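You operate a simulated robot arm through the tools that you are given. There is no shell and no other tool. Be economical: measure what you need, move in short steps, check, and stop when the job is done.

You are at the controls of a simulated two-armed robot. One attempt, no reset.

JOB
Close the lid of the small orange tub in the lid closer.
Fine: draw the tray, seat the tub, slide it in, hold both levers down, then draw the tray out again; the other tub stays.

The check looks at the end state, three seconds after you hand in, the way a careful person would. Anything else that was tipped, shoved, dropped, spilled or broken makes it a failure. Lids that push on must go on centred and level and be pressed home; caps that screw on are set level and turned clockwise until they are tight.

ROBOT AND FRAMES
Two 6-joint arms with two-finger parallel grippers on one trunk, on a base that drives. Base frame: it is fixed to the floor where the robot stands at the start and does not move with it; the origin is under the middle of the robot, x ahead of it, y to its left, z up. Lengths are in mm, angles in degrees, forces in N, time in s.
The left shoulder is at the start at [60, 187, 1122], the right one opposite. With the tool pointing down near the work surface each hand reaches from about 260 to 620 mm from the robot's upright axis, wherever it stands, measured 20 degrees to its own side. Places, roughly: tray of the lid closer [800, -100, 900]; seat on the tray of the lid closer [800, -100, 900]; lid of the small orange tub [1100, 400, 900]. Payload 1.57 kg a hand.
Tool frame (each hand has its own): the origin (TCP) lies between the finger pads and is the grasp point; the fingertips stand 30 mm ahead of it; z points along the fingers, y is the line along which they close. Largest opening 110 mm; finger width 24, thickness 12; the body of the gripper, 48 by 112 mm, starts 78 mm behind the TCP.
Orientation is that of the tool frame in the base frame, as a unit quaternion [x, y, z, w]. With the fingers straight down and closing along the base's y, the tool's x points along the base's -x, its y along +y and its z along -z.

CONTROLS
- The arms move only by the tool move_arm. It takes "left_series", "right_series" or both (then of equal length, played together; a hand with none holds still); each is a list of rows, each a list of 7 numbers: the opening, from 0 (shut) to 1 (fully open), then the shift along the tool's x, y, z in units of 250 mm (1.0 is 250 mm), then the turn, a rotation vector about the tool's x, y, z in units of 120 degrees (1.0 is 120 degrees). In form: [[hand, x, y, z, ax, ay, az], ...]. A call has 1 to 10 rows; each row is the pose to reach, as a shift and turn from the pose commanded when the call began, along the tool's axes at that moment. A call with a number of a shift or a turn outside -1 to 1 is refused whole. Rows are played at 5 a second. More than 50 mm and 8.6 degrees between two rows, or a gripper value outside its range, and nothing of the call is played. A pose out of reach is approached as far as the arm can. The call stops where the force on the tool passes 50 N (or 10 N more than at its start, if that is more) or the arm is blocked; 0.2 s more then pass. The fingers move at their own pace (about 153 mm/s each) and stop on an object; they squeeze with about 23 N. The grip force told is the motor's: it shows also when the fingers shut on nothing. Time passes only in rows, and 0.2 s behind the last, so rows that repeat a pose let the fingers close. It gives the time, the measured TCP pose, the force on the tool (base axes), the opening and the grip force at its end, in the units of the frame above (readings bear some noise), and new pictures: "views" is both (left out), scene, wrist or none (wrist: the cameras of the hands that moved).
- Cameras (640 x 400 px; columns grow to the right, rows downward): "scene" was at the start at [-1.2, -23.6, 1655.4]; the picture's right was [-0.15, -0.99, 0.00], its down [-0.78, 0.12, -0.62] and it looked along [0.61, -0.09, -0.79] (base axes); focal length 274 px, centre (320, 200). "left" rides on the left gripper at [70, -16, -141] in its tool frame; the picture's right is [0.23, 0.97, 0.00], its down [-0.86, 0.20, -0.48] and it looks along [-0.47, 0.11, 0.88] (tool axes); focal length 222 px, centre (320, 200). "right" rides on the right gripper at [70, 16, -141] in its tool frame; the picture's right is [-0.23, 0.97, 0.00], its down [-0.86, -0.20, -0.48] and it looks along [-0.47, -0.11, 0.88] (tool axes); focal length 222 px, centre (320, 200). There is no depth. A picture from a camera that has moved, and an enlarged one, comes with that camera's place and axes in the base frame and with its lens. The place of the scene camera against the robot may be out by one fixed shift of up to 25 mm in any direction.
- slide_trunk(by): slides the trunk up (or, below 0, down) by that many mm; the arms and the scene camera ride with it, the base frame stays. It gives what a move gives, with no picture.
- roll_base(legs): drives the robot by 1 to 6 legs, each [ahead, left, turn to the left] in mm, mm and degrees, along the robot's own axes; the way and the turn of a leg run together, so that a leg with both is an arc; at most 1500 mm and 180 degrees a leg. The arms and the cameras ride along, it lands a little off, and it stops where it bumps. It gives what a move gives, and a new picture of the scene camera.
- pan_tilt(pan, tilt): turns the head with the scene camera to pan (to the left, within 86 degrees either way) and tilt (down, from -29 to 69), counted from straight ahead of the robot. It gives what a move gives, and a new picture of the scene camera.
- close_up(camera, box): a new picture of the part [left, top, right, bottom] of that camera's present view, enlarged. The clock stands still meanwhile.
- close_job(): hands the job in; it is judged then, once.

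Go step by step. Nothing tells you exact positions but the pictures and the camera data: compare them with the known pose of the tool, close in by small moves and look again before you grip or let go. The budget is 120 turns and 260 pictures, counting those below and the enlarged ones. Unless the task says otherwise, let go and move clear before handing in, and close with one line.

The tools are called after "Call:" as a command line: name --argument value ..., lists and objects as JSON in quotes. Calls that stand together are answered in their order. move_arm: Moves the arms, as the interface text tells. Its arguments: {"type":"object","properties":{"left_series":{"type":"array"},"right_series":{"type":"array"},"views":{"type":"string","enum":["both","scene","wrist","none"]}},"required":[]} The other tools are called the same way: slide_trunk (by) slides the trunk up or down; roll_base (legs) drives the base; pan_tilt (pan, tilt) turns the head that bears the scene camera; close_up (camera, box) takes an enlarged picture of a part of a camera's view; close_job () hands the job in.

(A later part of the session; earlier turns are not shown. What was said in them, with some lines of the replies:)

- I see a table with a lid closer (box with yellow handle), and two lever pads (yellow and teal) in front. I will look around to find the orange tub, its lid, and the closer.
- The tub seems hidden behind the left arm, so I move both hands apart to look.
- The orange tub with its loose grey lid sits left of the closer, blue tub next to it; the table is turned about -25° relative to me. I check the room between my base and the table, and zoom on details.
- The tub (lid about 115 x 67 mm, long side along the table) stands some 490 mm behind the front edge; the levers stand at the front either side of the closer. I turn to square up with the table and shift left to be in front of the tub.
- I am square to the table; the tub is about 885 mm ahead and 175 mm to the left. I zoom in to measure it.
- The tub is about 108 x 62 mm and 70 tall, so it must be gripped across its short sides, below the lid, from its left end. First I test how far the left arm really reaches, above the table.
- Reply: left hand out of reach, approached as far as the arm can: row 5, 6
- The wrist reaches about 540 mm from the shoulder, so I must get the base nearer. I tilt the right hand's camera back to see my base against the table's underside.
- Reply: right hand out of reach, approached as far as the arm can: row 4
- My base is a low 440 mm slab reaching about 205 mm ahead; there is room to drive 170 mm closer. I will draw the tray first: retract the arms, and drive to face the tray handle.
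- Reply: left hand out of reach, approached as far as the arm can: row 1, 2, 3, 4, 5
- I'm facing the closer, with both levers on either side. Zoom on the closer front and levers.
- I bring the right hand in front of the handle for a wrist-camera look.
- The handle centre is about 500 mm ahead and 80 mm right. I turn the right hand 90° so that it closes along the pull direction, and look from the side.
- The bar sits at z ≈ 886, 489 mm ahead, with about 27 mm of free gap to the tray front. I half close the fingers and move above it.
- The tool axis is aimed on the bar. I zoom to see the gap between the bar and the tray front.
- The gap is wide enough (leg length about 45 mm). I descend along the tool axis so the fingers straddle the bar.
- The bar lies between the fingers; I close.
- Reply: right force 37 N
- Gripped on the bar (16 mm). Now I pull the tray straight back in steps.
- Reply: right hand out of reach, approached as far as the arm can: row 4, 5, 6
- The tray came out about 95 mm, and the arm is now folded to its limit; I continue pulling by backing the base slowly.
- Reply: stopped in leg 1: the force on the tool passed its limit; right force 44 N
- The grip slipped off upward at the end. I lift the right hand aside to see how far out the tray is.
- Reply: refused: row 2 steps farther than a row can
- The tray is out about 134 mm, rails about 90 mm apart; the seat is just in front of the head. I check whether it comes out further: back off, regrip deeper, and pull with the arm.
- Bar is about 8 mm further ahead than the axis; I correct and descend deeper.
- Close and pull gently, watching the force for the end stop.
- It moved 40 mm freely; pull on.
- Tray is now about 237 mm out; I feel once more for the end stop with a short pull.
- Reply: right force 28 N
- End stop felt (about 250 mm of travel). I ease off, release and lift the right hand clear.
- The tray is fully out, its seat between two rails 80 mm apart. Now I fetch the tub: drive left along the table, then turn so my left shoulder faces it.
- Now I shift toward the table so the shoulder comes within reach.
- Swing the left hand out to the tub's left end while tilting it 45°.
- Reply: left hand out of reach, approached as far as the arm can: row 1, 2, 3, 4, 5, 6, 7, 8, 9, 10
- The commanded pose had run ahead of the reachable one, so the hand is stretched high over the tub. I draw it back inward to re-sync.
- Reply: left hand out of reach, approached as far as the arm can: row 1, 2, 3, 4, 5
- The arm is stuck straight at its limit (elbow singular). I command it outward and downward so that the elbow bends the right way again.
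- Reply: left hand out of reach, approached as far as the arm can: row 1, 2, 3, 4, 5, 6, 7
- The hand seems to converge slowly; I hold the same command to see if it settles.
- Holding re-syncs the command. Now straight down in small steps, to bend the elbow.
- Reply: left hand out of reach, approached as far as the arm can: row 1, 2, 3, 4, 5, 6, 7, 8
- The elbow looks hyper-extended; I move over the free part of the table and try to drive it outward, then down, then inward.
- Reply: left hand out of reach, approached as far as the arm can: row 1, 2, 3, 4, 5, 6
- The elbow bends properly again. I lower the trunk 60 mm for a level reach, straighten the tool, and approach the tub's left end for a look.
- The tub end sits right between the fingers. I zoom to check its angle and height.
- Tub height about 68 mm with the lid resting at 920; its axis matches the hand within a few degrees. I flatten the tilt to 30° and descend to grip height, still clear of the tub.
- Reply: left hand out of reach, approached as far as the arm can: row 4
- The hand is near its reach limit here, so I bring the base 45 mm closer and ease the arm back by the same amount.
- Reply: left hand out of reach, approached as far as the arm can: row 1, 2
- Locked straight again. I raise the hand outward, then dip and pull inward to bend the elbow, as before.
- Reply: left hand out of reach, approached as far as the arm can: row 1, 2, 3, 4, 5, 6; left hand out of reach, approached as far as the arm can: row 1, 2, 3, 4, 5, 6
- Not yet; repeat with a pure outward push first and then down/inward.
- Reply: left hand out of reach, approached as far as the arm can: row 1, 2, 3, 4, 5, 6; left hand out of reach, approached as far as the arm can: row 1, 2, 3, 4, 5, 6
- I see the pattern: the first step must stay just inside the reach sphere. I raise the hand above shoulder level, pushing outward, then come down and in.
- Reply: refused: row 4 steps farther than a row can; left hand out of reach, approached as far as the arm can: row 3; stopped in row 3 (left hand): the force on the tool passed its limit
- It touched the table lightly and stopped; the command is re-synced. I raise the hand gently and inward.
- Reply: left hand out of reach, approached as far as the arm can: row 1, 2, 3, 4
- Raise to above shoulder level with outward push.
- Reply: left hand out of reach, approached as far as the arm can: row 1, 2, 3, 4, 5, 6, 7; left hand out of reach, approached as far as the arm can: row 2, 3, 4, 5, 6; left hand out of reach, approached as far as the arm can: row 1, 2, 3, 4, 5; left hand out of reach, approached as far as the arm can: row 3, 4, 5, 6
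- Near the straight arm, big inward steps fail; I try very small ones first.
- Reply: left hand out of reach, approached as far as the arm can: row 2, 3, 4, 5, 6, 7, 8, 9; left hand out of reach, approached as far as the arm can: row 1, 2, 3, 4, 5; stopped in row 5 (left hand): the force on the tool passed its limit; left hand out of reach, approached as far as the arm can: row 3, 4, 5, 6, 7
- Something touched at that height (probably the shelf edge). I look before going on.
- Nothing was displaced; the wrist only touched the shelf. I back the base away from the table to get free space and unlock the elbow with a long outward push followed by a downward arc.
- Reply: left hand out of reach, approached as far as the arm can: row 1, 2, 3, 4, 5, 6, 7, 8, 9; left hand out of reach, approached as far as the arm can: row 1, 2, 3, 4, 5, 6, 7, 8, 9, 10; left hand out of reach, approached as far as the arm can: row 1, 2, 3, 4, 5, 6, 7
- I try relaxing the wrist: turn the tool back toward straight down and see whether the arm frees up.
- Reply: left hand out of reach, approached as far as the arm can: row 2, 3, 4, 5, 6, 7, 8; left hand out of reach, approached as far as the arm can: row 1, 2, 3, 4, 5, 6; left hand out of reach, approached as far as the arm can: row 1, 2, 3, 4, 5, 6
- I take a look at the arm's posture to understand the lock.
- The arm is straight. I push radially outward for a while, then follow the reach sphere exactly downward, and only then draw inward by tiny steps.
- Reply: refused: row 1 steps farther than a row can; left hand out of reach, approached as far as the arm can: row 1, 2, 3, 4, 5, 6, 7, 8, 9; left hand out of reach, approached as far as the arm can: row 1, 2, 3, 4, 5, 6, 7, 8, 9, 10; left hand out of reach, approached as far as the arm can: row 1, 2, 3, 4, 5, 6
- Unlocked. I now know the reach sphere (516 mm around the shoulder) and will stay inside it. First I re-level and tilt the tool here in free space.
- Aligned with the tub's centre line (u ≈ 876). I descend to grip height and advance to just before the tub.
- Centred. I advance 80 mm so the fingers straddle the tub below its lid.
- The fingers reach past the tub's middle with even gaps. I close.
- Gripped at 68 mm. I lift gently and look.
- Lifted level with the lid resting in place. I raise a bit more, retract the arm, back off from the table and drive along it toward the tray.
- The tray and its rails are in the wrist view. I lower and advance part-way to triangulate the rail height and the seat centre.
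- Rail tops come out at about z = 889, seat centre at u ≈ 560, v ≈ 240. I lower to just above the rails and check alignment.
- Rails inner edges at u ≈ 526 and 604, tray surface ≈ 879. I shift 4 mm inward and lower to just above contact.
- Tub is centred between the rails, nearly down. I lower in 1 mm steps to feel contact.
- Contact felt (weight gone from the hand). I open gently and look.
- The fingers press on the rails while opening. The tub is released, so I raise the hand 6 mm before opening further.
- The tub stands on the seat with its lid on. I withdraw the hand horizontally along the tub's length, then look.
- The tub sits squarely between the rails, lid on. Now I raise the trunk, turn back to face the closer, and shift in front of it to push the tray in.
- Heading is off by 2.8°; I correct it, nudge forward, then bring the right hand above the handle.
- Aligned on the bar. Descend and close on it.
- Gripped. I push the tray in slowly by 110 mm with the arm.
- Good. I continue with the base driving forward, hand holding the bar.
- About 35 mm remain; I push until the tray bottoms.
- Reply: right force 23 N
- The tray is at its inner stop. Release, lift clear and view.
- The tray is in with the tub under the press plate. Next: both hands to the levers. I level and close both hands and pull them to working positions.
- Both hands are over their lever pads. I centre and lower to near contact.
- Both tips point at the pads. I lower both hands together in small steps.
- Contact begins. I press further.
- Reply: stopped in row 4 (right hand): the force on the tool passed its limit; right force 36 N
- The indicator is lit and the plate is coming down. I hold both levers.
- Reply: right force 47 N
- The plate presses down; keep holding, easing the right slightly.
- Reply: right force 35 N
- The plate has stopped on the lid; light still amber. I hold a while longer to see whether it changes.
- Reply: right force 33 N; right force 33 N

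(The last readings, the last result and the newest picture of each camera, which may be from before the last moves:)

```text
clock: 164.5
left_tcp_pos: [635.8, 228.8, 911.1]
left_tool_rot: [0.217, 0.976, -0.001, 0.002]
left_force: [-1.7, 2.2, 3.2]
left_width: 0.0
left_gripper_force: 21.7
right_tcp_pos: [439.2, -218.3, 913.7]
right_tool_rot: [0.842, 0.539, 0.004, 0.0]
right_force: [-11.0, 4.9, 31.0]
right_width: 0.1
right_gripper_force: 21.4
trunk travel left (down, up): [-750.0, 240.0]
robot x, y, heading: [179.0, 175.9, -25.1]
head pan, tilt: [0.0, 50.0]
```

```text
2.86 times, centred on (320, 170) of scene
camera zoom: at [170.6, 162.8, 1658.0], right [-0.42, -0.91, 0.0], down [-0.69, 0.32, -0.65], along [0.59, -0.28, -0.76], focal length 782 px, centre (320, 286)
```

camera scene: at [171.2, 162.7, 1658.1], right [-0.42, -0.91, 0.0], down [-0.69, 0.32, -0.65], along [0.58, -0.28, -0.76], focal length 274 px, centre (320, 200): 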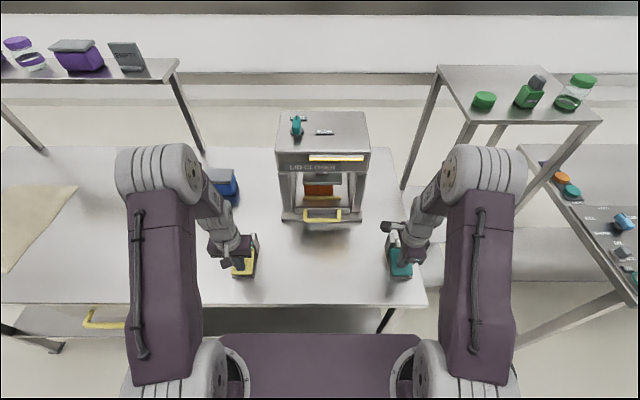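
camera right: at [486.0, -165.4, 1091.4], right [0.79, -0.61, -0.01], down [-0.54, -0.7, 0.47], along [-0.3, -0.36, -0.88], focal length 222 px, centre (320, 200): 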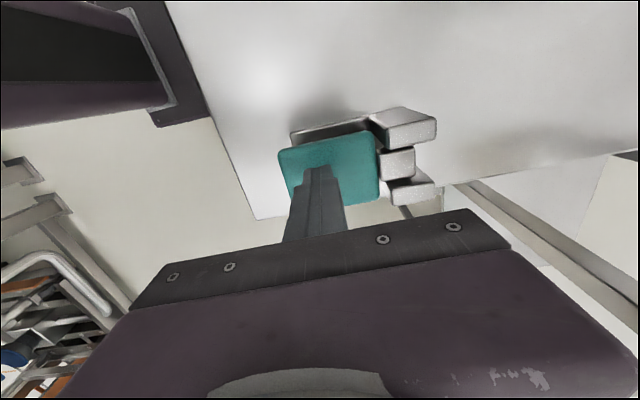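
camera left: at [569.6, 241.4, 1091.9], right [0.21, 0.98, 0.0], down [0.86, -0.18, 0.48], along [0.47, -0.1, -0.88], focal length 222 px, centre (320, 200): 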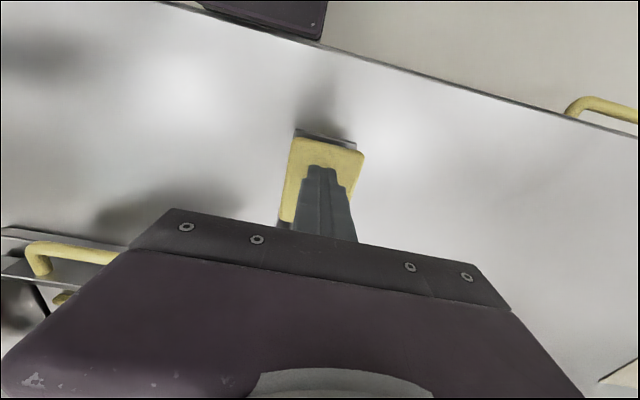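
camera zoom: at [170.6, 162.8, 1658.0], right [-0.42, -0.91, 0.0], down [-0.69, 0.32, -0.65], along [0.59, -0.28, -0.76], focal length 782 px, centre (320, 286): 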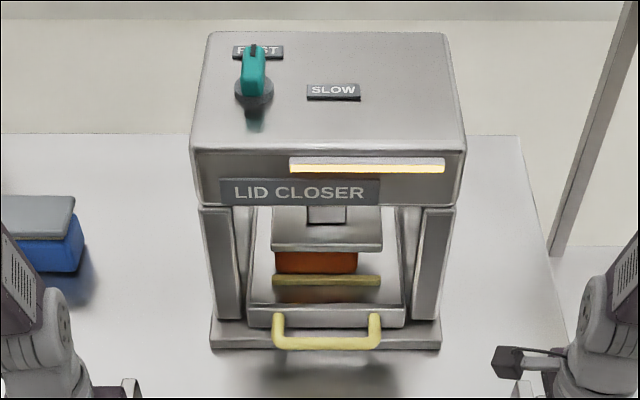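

The plate is steady at the bottom; pressing is done. I release both levers and check.

Call:
move_arm --left_series '[[0, 0, 0, -0.05, 0, 0, 0], [0, 0, 0, -0.12, 0, 0, 0], [0, 0, 0, -0.2, 0, 0, 0], [0, 0, 0, -0.3, 0, 0, 0], [0, 0, 0, -0.42, 0, 0, 0], [0, 0, 0, -0.42, 0, 0, 0], [0, 0, 0, -0.42, 0, 0, 0], [0, 0, 0, -0.42, 0, 0, 0]]' --right_series '[[0, 0, 0, -0.05, 0, 0, 0], [0, 0, 0, -0.12, 0, 0, 0], [0, 0, 0, -0.2, 0, 0, 0], [0, 0, 0, -0.3, 0, 0, 0], [0, 0, 0, -0.42, 0, 0, 0], [0, 0, 0, -0.42, 0, 0, 0], [0, 0, 0, -0.42, 0, 0, 0], [0, 0, 0, -0.42, 0, 0, 0]]' --views "scene"

Call:
close_up --camera "scene" --box '[240, 100, 400, 240]'

```text
clock: 166.3
left_tcp_pos: [639.1, 224.7, 1014.5]
left_tool_rot: [0.217, 0.976, 0.0, 0.0]
left_force: [-0.4, 0.2, 0.5]
left_width: 0.0
left_gripper_force: 21.4
right_tcp_pos: [441.8, -221.9, 1016.8]
right_tool_rot: [0.842, 0.539, 0.004, -0.002]
right_force: [-0.2, 0.3, -0.1]
right_width: 0.4
right_gripper_force: 21.4
trunk travel left (down, up): [-750.0, 240.0]
robot x, y, heading: [177.9, 178.3, -25.3]
head pan, tilt: [0.0, 50.0]
camera scene: at [176.4, 157.5, 1657.9], right [-0.42, -0.91, 0.0], down [-0.69, 0.32, -0.64], along [0.58, -0.27, -0.77], focal length 274 px, centre (320, 200)
```

scene: 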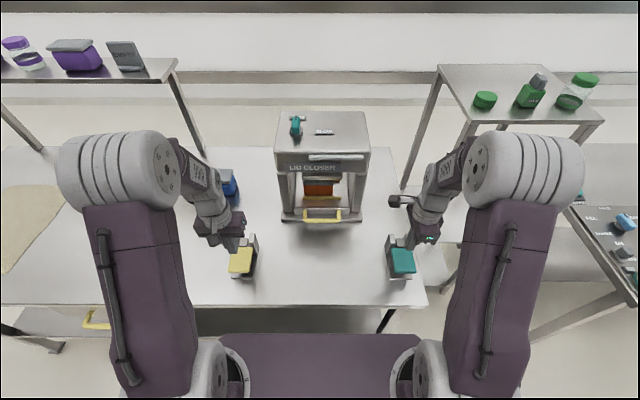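

```text
2.86 times, centred on (320, 170) of scene
camera zoom: at [176.4, 157.5, 1657.9], right [-0.42, -0.91, 0.0], down [-0.69, 0.32, -0.64], along [0.58, -0.27, -0.77], focal length 782 px, centre (320, 286)
```

zoom: 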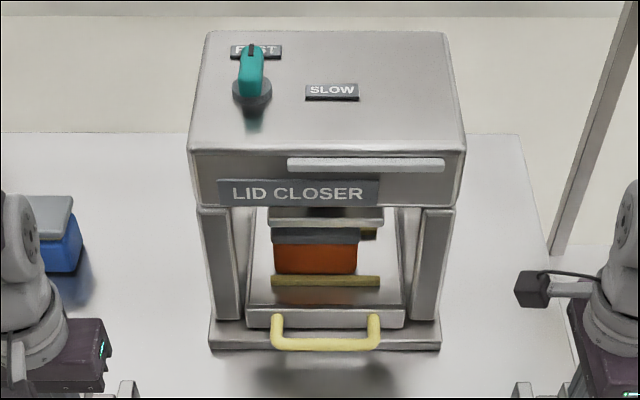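

The light is off, plate is up and the lid sits flush. Now draw the tray out: shift left and bring the right hand back over the handle.

Call:
roll_base --legs '[[0, 73, 0]]'

Call:
move_arm --right_series '[[0.37, 0.12, 0.08, 0, -0.02, 0, 0], [0.37, 0.25, 0.17, 0.02, -0.04, 0, 0], [0.37, 0.38, 0.27, 0.04, -0.06, 0, 0], [0.37, 0.5, 0.37, 0.07, -0.08, 0, 0], [0.37, 0.62, 0.48, 0.11, -0.1, 0, 0], [0.37, 0.712, 0.57, 0.15, -0.1, 0, 0]]' --views "both"

```text
clock: 167.3
left_tcp_pos: [668.3, 287.8, 1014.7]
left_tool_rot: [0.217, 0.976, 0.002, 0.0]
left_force: [-0.2, -0.8, 1.0]
left_width: 0.1
left_gripper_force: 21.4
right_tcp_pos: [472.3, -159.2, 1017.5]
right_tool_rot: [0.843, 0.538, 0.004, -0.003]
right_force: [-0.4, 0.1, 0.2]
right_width: 0.0
right_gripper_force: 21.1
trunk travel left (down, up): [-750.0, 240.0]
robot x, y, heading: [205.4, 241.6, -25.0]
head pan, tilt: [0.0, 50.0]
camera scene: at [205.8, 218.7, 1657.9], right [-0.42, -0.91, 0.0], down [-0.69, 0.33, -0.64], along [0.58, -0.27, -0.77], focal length 274 px, centre (320, 200)
```

scene: 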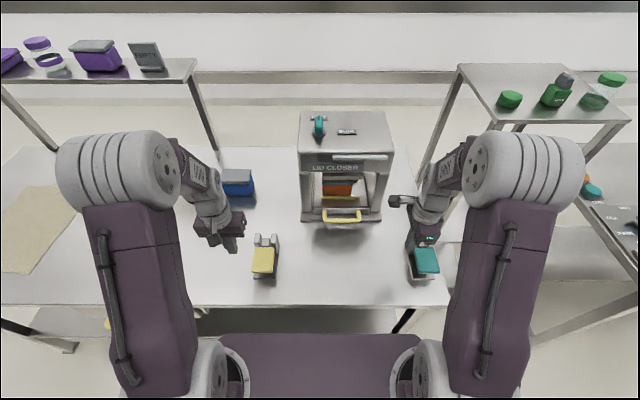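

```text
clock: 168.8
left_tcp_pos: [670.4, 290.7, 1013.5]
left_tool_rot: [0.216, 0.976, 0.0, -0.001]
left_force: [0.5, 0.0, -0.3]
left_width: 0.0
left_gripper_force: 21.3
right_tcp_pos: [678.2, -53.5, 979.4]
right_tool_rot: [0.838, 0.535, 0.061, 0.086]
right_force: [-0.4, 0.0, 0.6]
right_width: 40.5
right_gripper_force: 0.1
trunk travel left (down, up): [-750.0, 240.0]
robot x, y, heading: [207.3, 241.2, -24.9]
head pan, tilt: [0.0, 50.0]
camera scene: at [209.5, 222.8, 1657.9], right [-0.42, -0.91, 0.0], down [-0.69, 0.32, -0.64], along [0.58, -0.27, -0.77], focal length 274 px, centre (320, 200)
camera right: at [695.3, 15.1, 1122.7], right [0.77, -0.61, 0.2], down [-0.63, -0.66, 0.42], along [-0.12, -0.45, -0.89], focal length 222 px, centre (320, 200)
```

scene: 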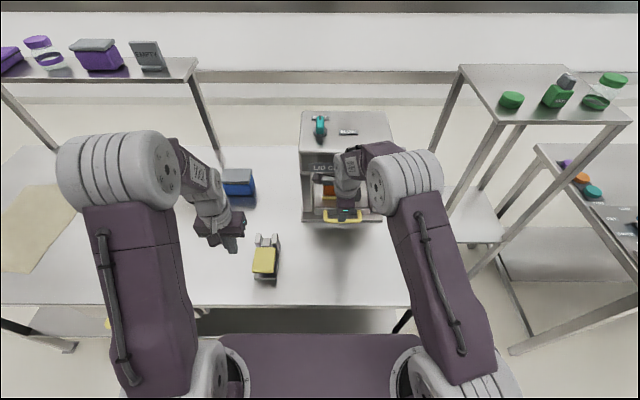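
right: 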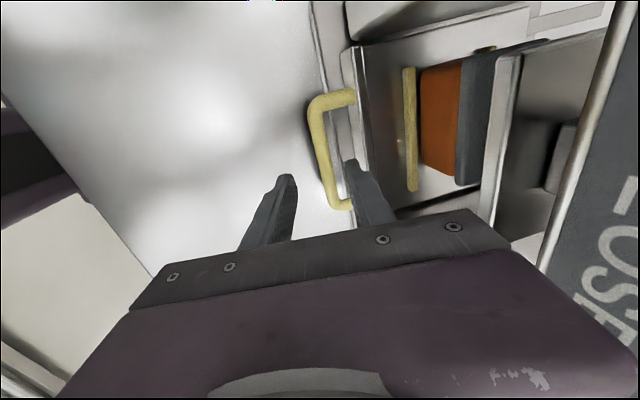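

Descend and grip the bar.

Call:
move_arm --right_series '[[0.37, 0, 0.015, 0.12, 0, 0, 0], [0.37, 0, 0.015, 0.24, 0, 0, 0], [0.37, 0, 0.015, 0.35, 0, 0, 0], [0.1, 0, 0.015, 0.35, 0, 0, 0], [0, 0, 0.015, 0.35, 0, 0, 0], [0, 0, 0.015, 0.35, 0, 0, 0]]' --views "wrist"

```text
clock: 170.2
left_tcp_pos: [669.8, 289.8, 1014.5]
left_tool_rot: [0.217, 0.976, 0.0, -0.001]
left_force: [0.2, -0.4, 0.4]
left_width: 0.0
left_gripper_force: 21.6
right_tcp_pos: [696.3, -63.0, 893.8]
right_tool_rot: [0.838, 0.536, 0.06, 0.086]
right_force: [0.6, -0.9, 0.2]
right_width: 15.5
right_gripper_force: 31.3
trunk travel left (down, up): [-750.0, 240.0]
robot x, y, heading: [210.8, 240.4, -24.7]
head pan, tilt: [0.0, 50.0]
camera right: at [713.0, 4.6, 1037.5], right [0.77, -0.61, 0.2], down [-0.63, -0.66, 0.42], along [-0.12, -0.45, -0.89], focal length 222 px, centre (320, 200)
```

right: 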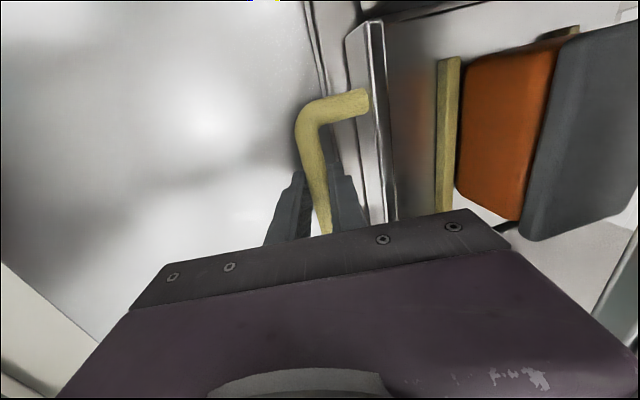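

Pull out 115 mm with the arm, gently.

Call:
move_arm --right_series '[[0, 0, -0.03, -0.006, 0, 0, 0], [0, 0, -0.08, -0.017, 0, 0, 0], [0, 0, -0.14, -0.03, 0, 0, 0], [0, 0, -0.2, -0.043, 0, 0, 0], [0, 0, -0.26, -0.055, 0, 0, 0], [0, 0, -0.32, -0.068, 0, 0, 0], [0, 0, -0.38, -0.081, 0, 0, 0], [0, 0, -0.43, -0.091, 0, 0, 0], [0, 0, -0.45, -0.096, 0, 0, 0]]' --views "none"

```text
clock: 172.2
left_tcp_pos: [672.4, 290.4, 1013.8]
left_tool_rot: [0.215, 0.977, 0.001, -0.002]
left_force: [0.3, 0.0, 0.9]
left_width: 0.1
left_gripper_force: 21.2
right_tcp_pos: [594.5, -14.9, 895.9]
right_tool_rot: [0.838, 0.536, 0.059, 0.084]
right_force: [1.5, 1.3, -18.9]
right_width: 15.7
right_gripper_force: 31.4
trunk travel left (down, up): [-750.0, 240.0]
robot x, y, heading: [207.8, 241.0, -24.8]
head pan, tilt: [0.0, 50.0]
```

Now back the base slowly with the bar held.

Call:
move_arm --right_series '[[0, 0, 0, 0.01, 0, 0, 0], [0, 0, 0, 0.01, 0, 0, 0]]' --views "none"

Call:
roll_base --legs '[[-40, 0, 0], [-40, 0, 0], [-38, 0, 0]]'

```text
clock: 172.8
left_tcp_pos: [670.9, 290.0, 1013.3]
left_tool_rot: [0.217, 0.976, 0.0, 0.0]
left_force: [-0.1, 0.0, 0.2]
left_width: 0.0
left_gripper_force: 21.2
right_tcp_pos: [594.0, -15.3, 894.5]
right_tool_rot: [0.838, 0.535, 0.06, 0.086]
right_force: [0.6, 2.0, -1.0]
right_width: 15.6
right_gripper_force: 31.3
trunk travel left (down, up): [-750.0, 240.0]
robot x, y, heading: [208.4, 240.1, -25.0]
head pan, tilt: [0.0, 50.0]
```

```text
clock: 174.6
left_tcp_pos: [564.2, 338.0, 1014.8]
left_tool_rot: [0.217, 0.976, 0.002, -0.001]
left_force: [1.0, 0.0, 0.3]
left_width: 0.0
left_gripper_force: 21.3
right_tcp_pos: [489.7, 32.8, 894.5]
right_tool_rot: [0.838, 0.535, 0.062, 0.085]
right_force: [1.1, -1.4, 9.9]
right_width: 16.0
right_gripper_force: 31.5
trunk travel left (down, up): [-750.0, 240.0]
robot x, y, heading: [101.2, 290.1, -25.3]
head pan, tilt: [0.0, 50.0]
camera scene: at [103.3, 269.9, 1658.4], right [-0.42, -0.91, 0.0], down [-0.69, 0.33, -0.64], along [0.58, -0.27, -0.77], focal length 274 px, centre (320, 200)
```

scene: 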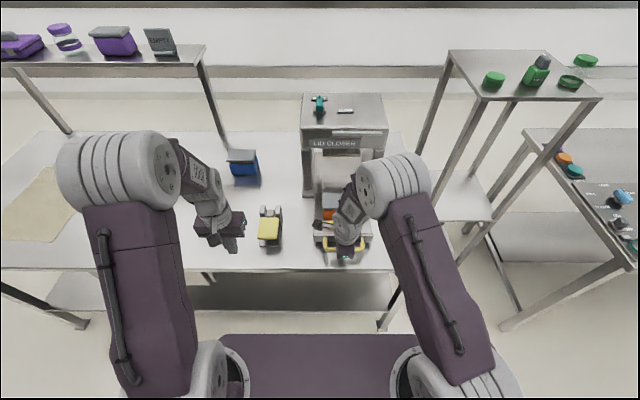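

About 20 mm to the end stop; pull those with the arm.

Call:
move_arm --right_series '[[0, 0, -0.025, -0.005, 0, 0, 0], [0, 0, -0.05, -0.01, 0, 0, 0], [0, 0, -0.075, -0.016, 0, 0, 0], [0, 0, -0.085, -0.018, 0, 0, 0]]' --views "none"

```text
clock: 175.6
left_tcp_pos: [565.4, 339.7, 1013.3]
left_tool_rot: [0.217, 0.976, 0.0, -0.002]
left_force: [-0.5, -0.4, 0.5]
left_width: 0.1
left_gripper_force: 21.2
right_tcp_pos: [470.3, 42.5, 894.9]
right_tool_rot: [0.839, 0.534, 0.063, 0.087]
right_force: [9.2, -7.3, 4.1]
right_width: 15.7
right_gripper_force: 30.8
trunk travel left (down, up): [-750.0, 240.0]
robot x, y, heading: [101.0, 292.1, -25.2]
head pan, tilt: [0.0, 50.0]
```

At the end stop. I release, lift the hand clear and inspect.

Call:
move_arm --right_series '[[0.37, 0, 0.01, 0.002, 0, 0, 0], [0.37, 0, 0.01, 0.002, 0, 0, 0], [0.37, 0, 0.01, -0.18, 0, 0, 0], [0.37, 0, 0.0, -0.36, 0, 0, 0], [0.37, 0, 0.0, -0.54, 0, 0, 0], [0.37, -0.13, 0, -0.64, 0, 0, 0], [0.37, -0.28, 0, -0.7, 0, 0, 0], [0.37, -0.45, 0, -0.7, 0, 0, 0], [0.37, -0.62, 0, -0.7, 0, 0, 0], [0.37, -0.78, 0, -0.7, 0, 0, 0]]' --views "scene"

Call:
close_up --camera "scene" --box '[290, 160, 400, 270]'

Call:
close_up --camera "scene" --box '[200, 80, 440, 280]'

```text
clock: 177.8
left_tcp_pos: [563.6, 338.6, 1013.6]
left_tool_rot: [0.216, 0.976, 0.001, -0.001]
left_force: [0.0, 0.8, 0.5]
left_width: 0.0
left_gripper_force: 21.6
right_tcp_pos: [348.1, -121.5, 1064.0]
right_tool_rot: [0.838, 0.535, 0.063, 0.087]
right_force: [-0.4, 0.2, -0.3]
right_width: 40.6
right_gripper_force: 0.0
trunk travel left (down, up): [-750.0, 240.0]
robot x, y, heading: [102.0, 295.4, -25.1]
head pan, tilt: [0.0, 50.0]
camera scene: at [100.5, 270.5, 1657.9], right [-0.42, -0.91, 0.0], down [-0.69, 0.33, -0.64], along [0.58, -0.27, -0.77], focal length 274 px, centre (320, 200)
```

scene: 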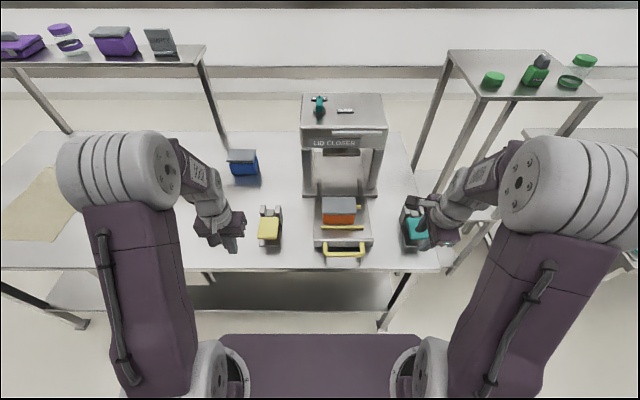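

```text
3.64 times, centred on (345, 215) of scene
camera zoom: at [100.5, 270.5, 1657.9], right [-0.42, -0.91, 0.0], down [-0.69, 0.33, -0.64], along [0.58, -0.27, -0.77], focal length 996 px, centre (229, 146)
```

zoom: 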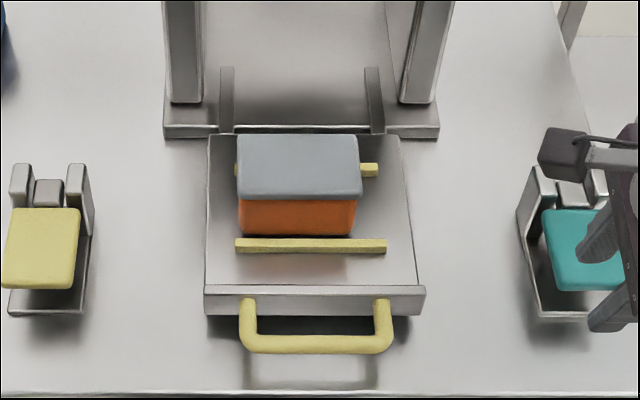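

```text
2.00 times, centred on (320, 180) of scene
camera zoom: at [100.5, 270.5, 1657.9], right [-0.42, -0.91, 0.0], down [-0.69, 0.33, -0.64], along [0.58, -0.27, -0.77], focal length 548 px, centre (320, 240)
```

zoom: 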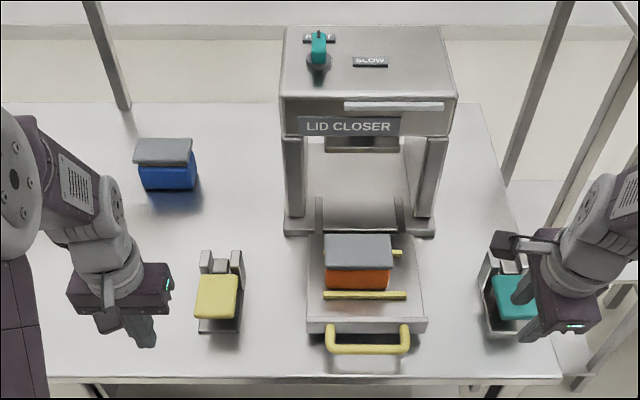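

The lid is flush and level on the orange tub, the tray is fully drawn out, the blue tub is untouched, and both hands are clear. I hand in.

Call:
close_job

```text
The job is handed in.
```

The lid of the small orange tub looks pressed home: flush and level, with no gap left in the last picture. The tray is drawn out to its stop, the blue tub was not touched, and both hands are clear. On the way, the left wrist lightly touched the shelf and the left fingers lightly touched the table. The picture I took afterwards showed the shelf items in place.
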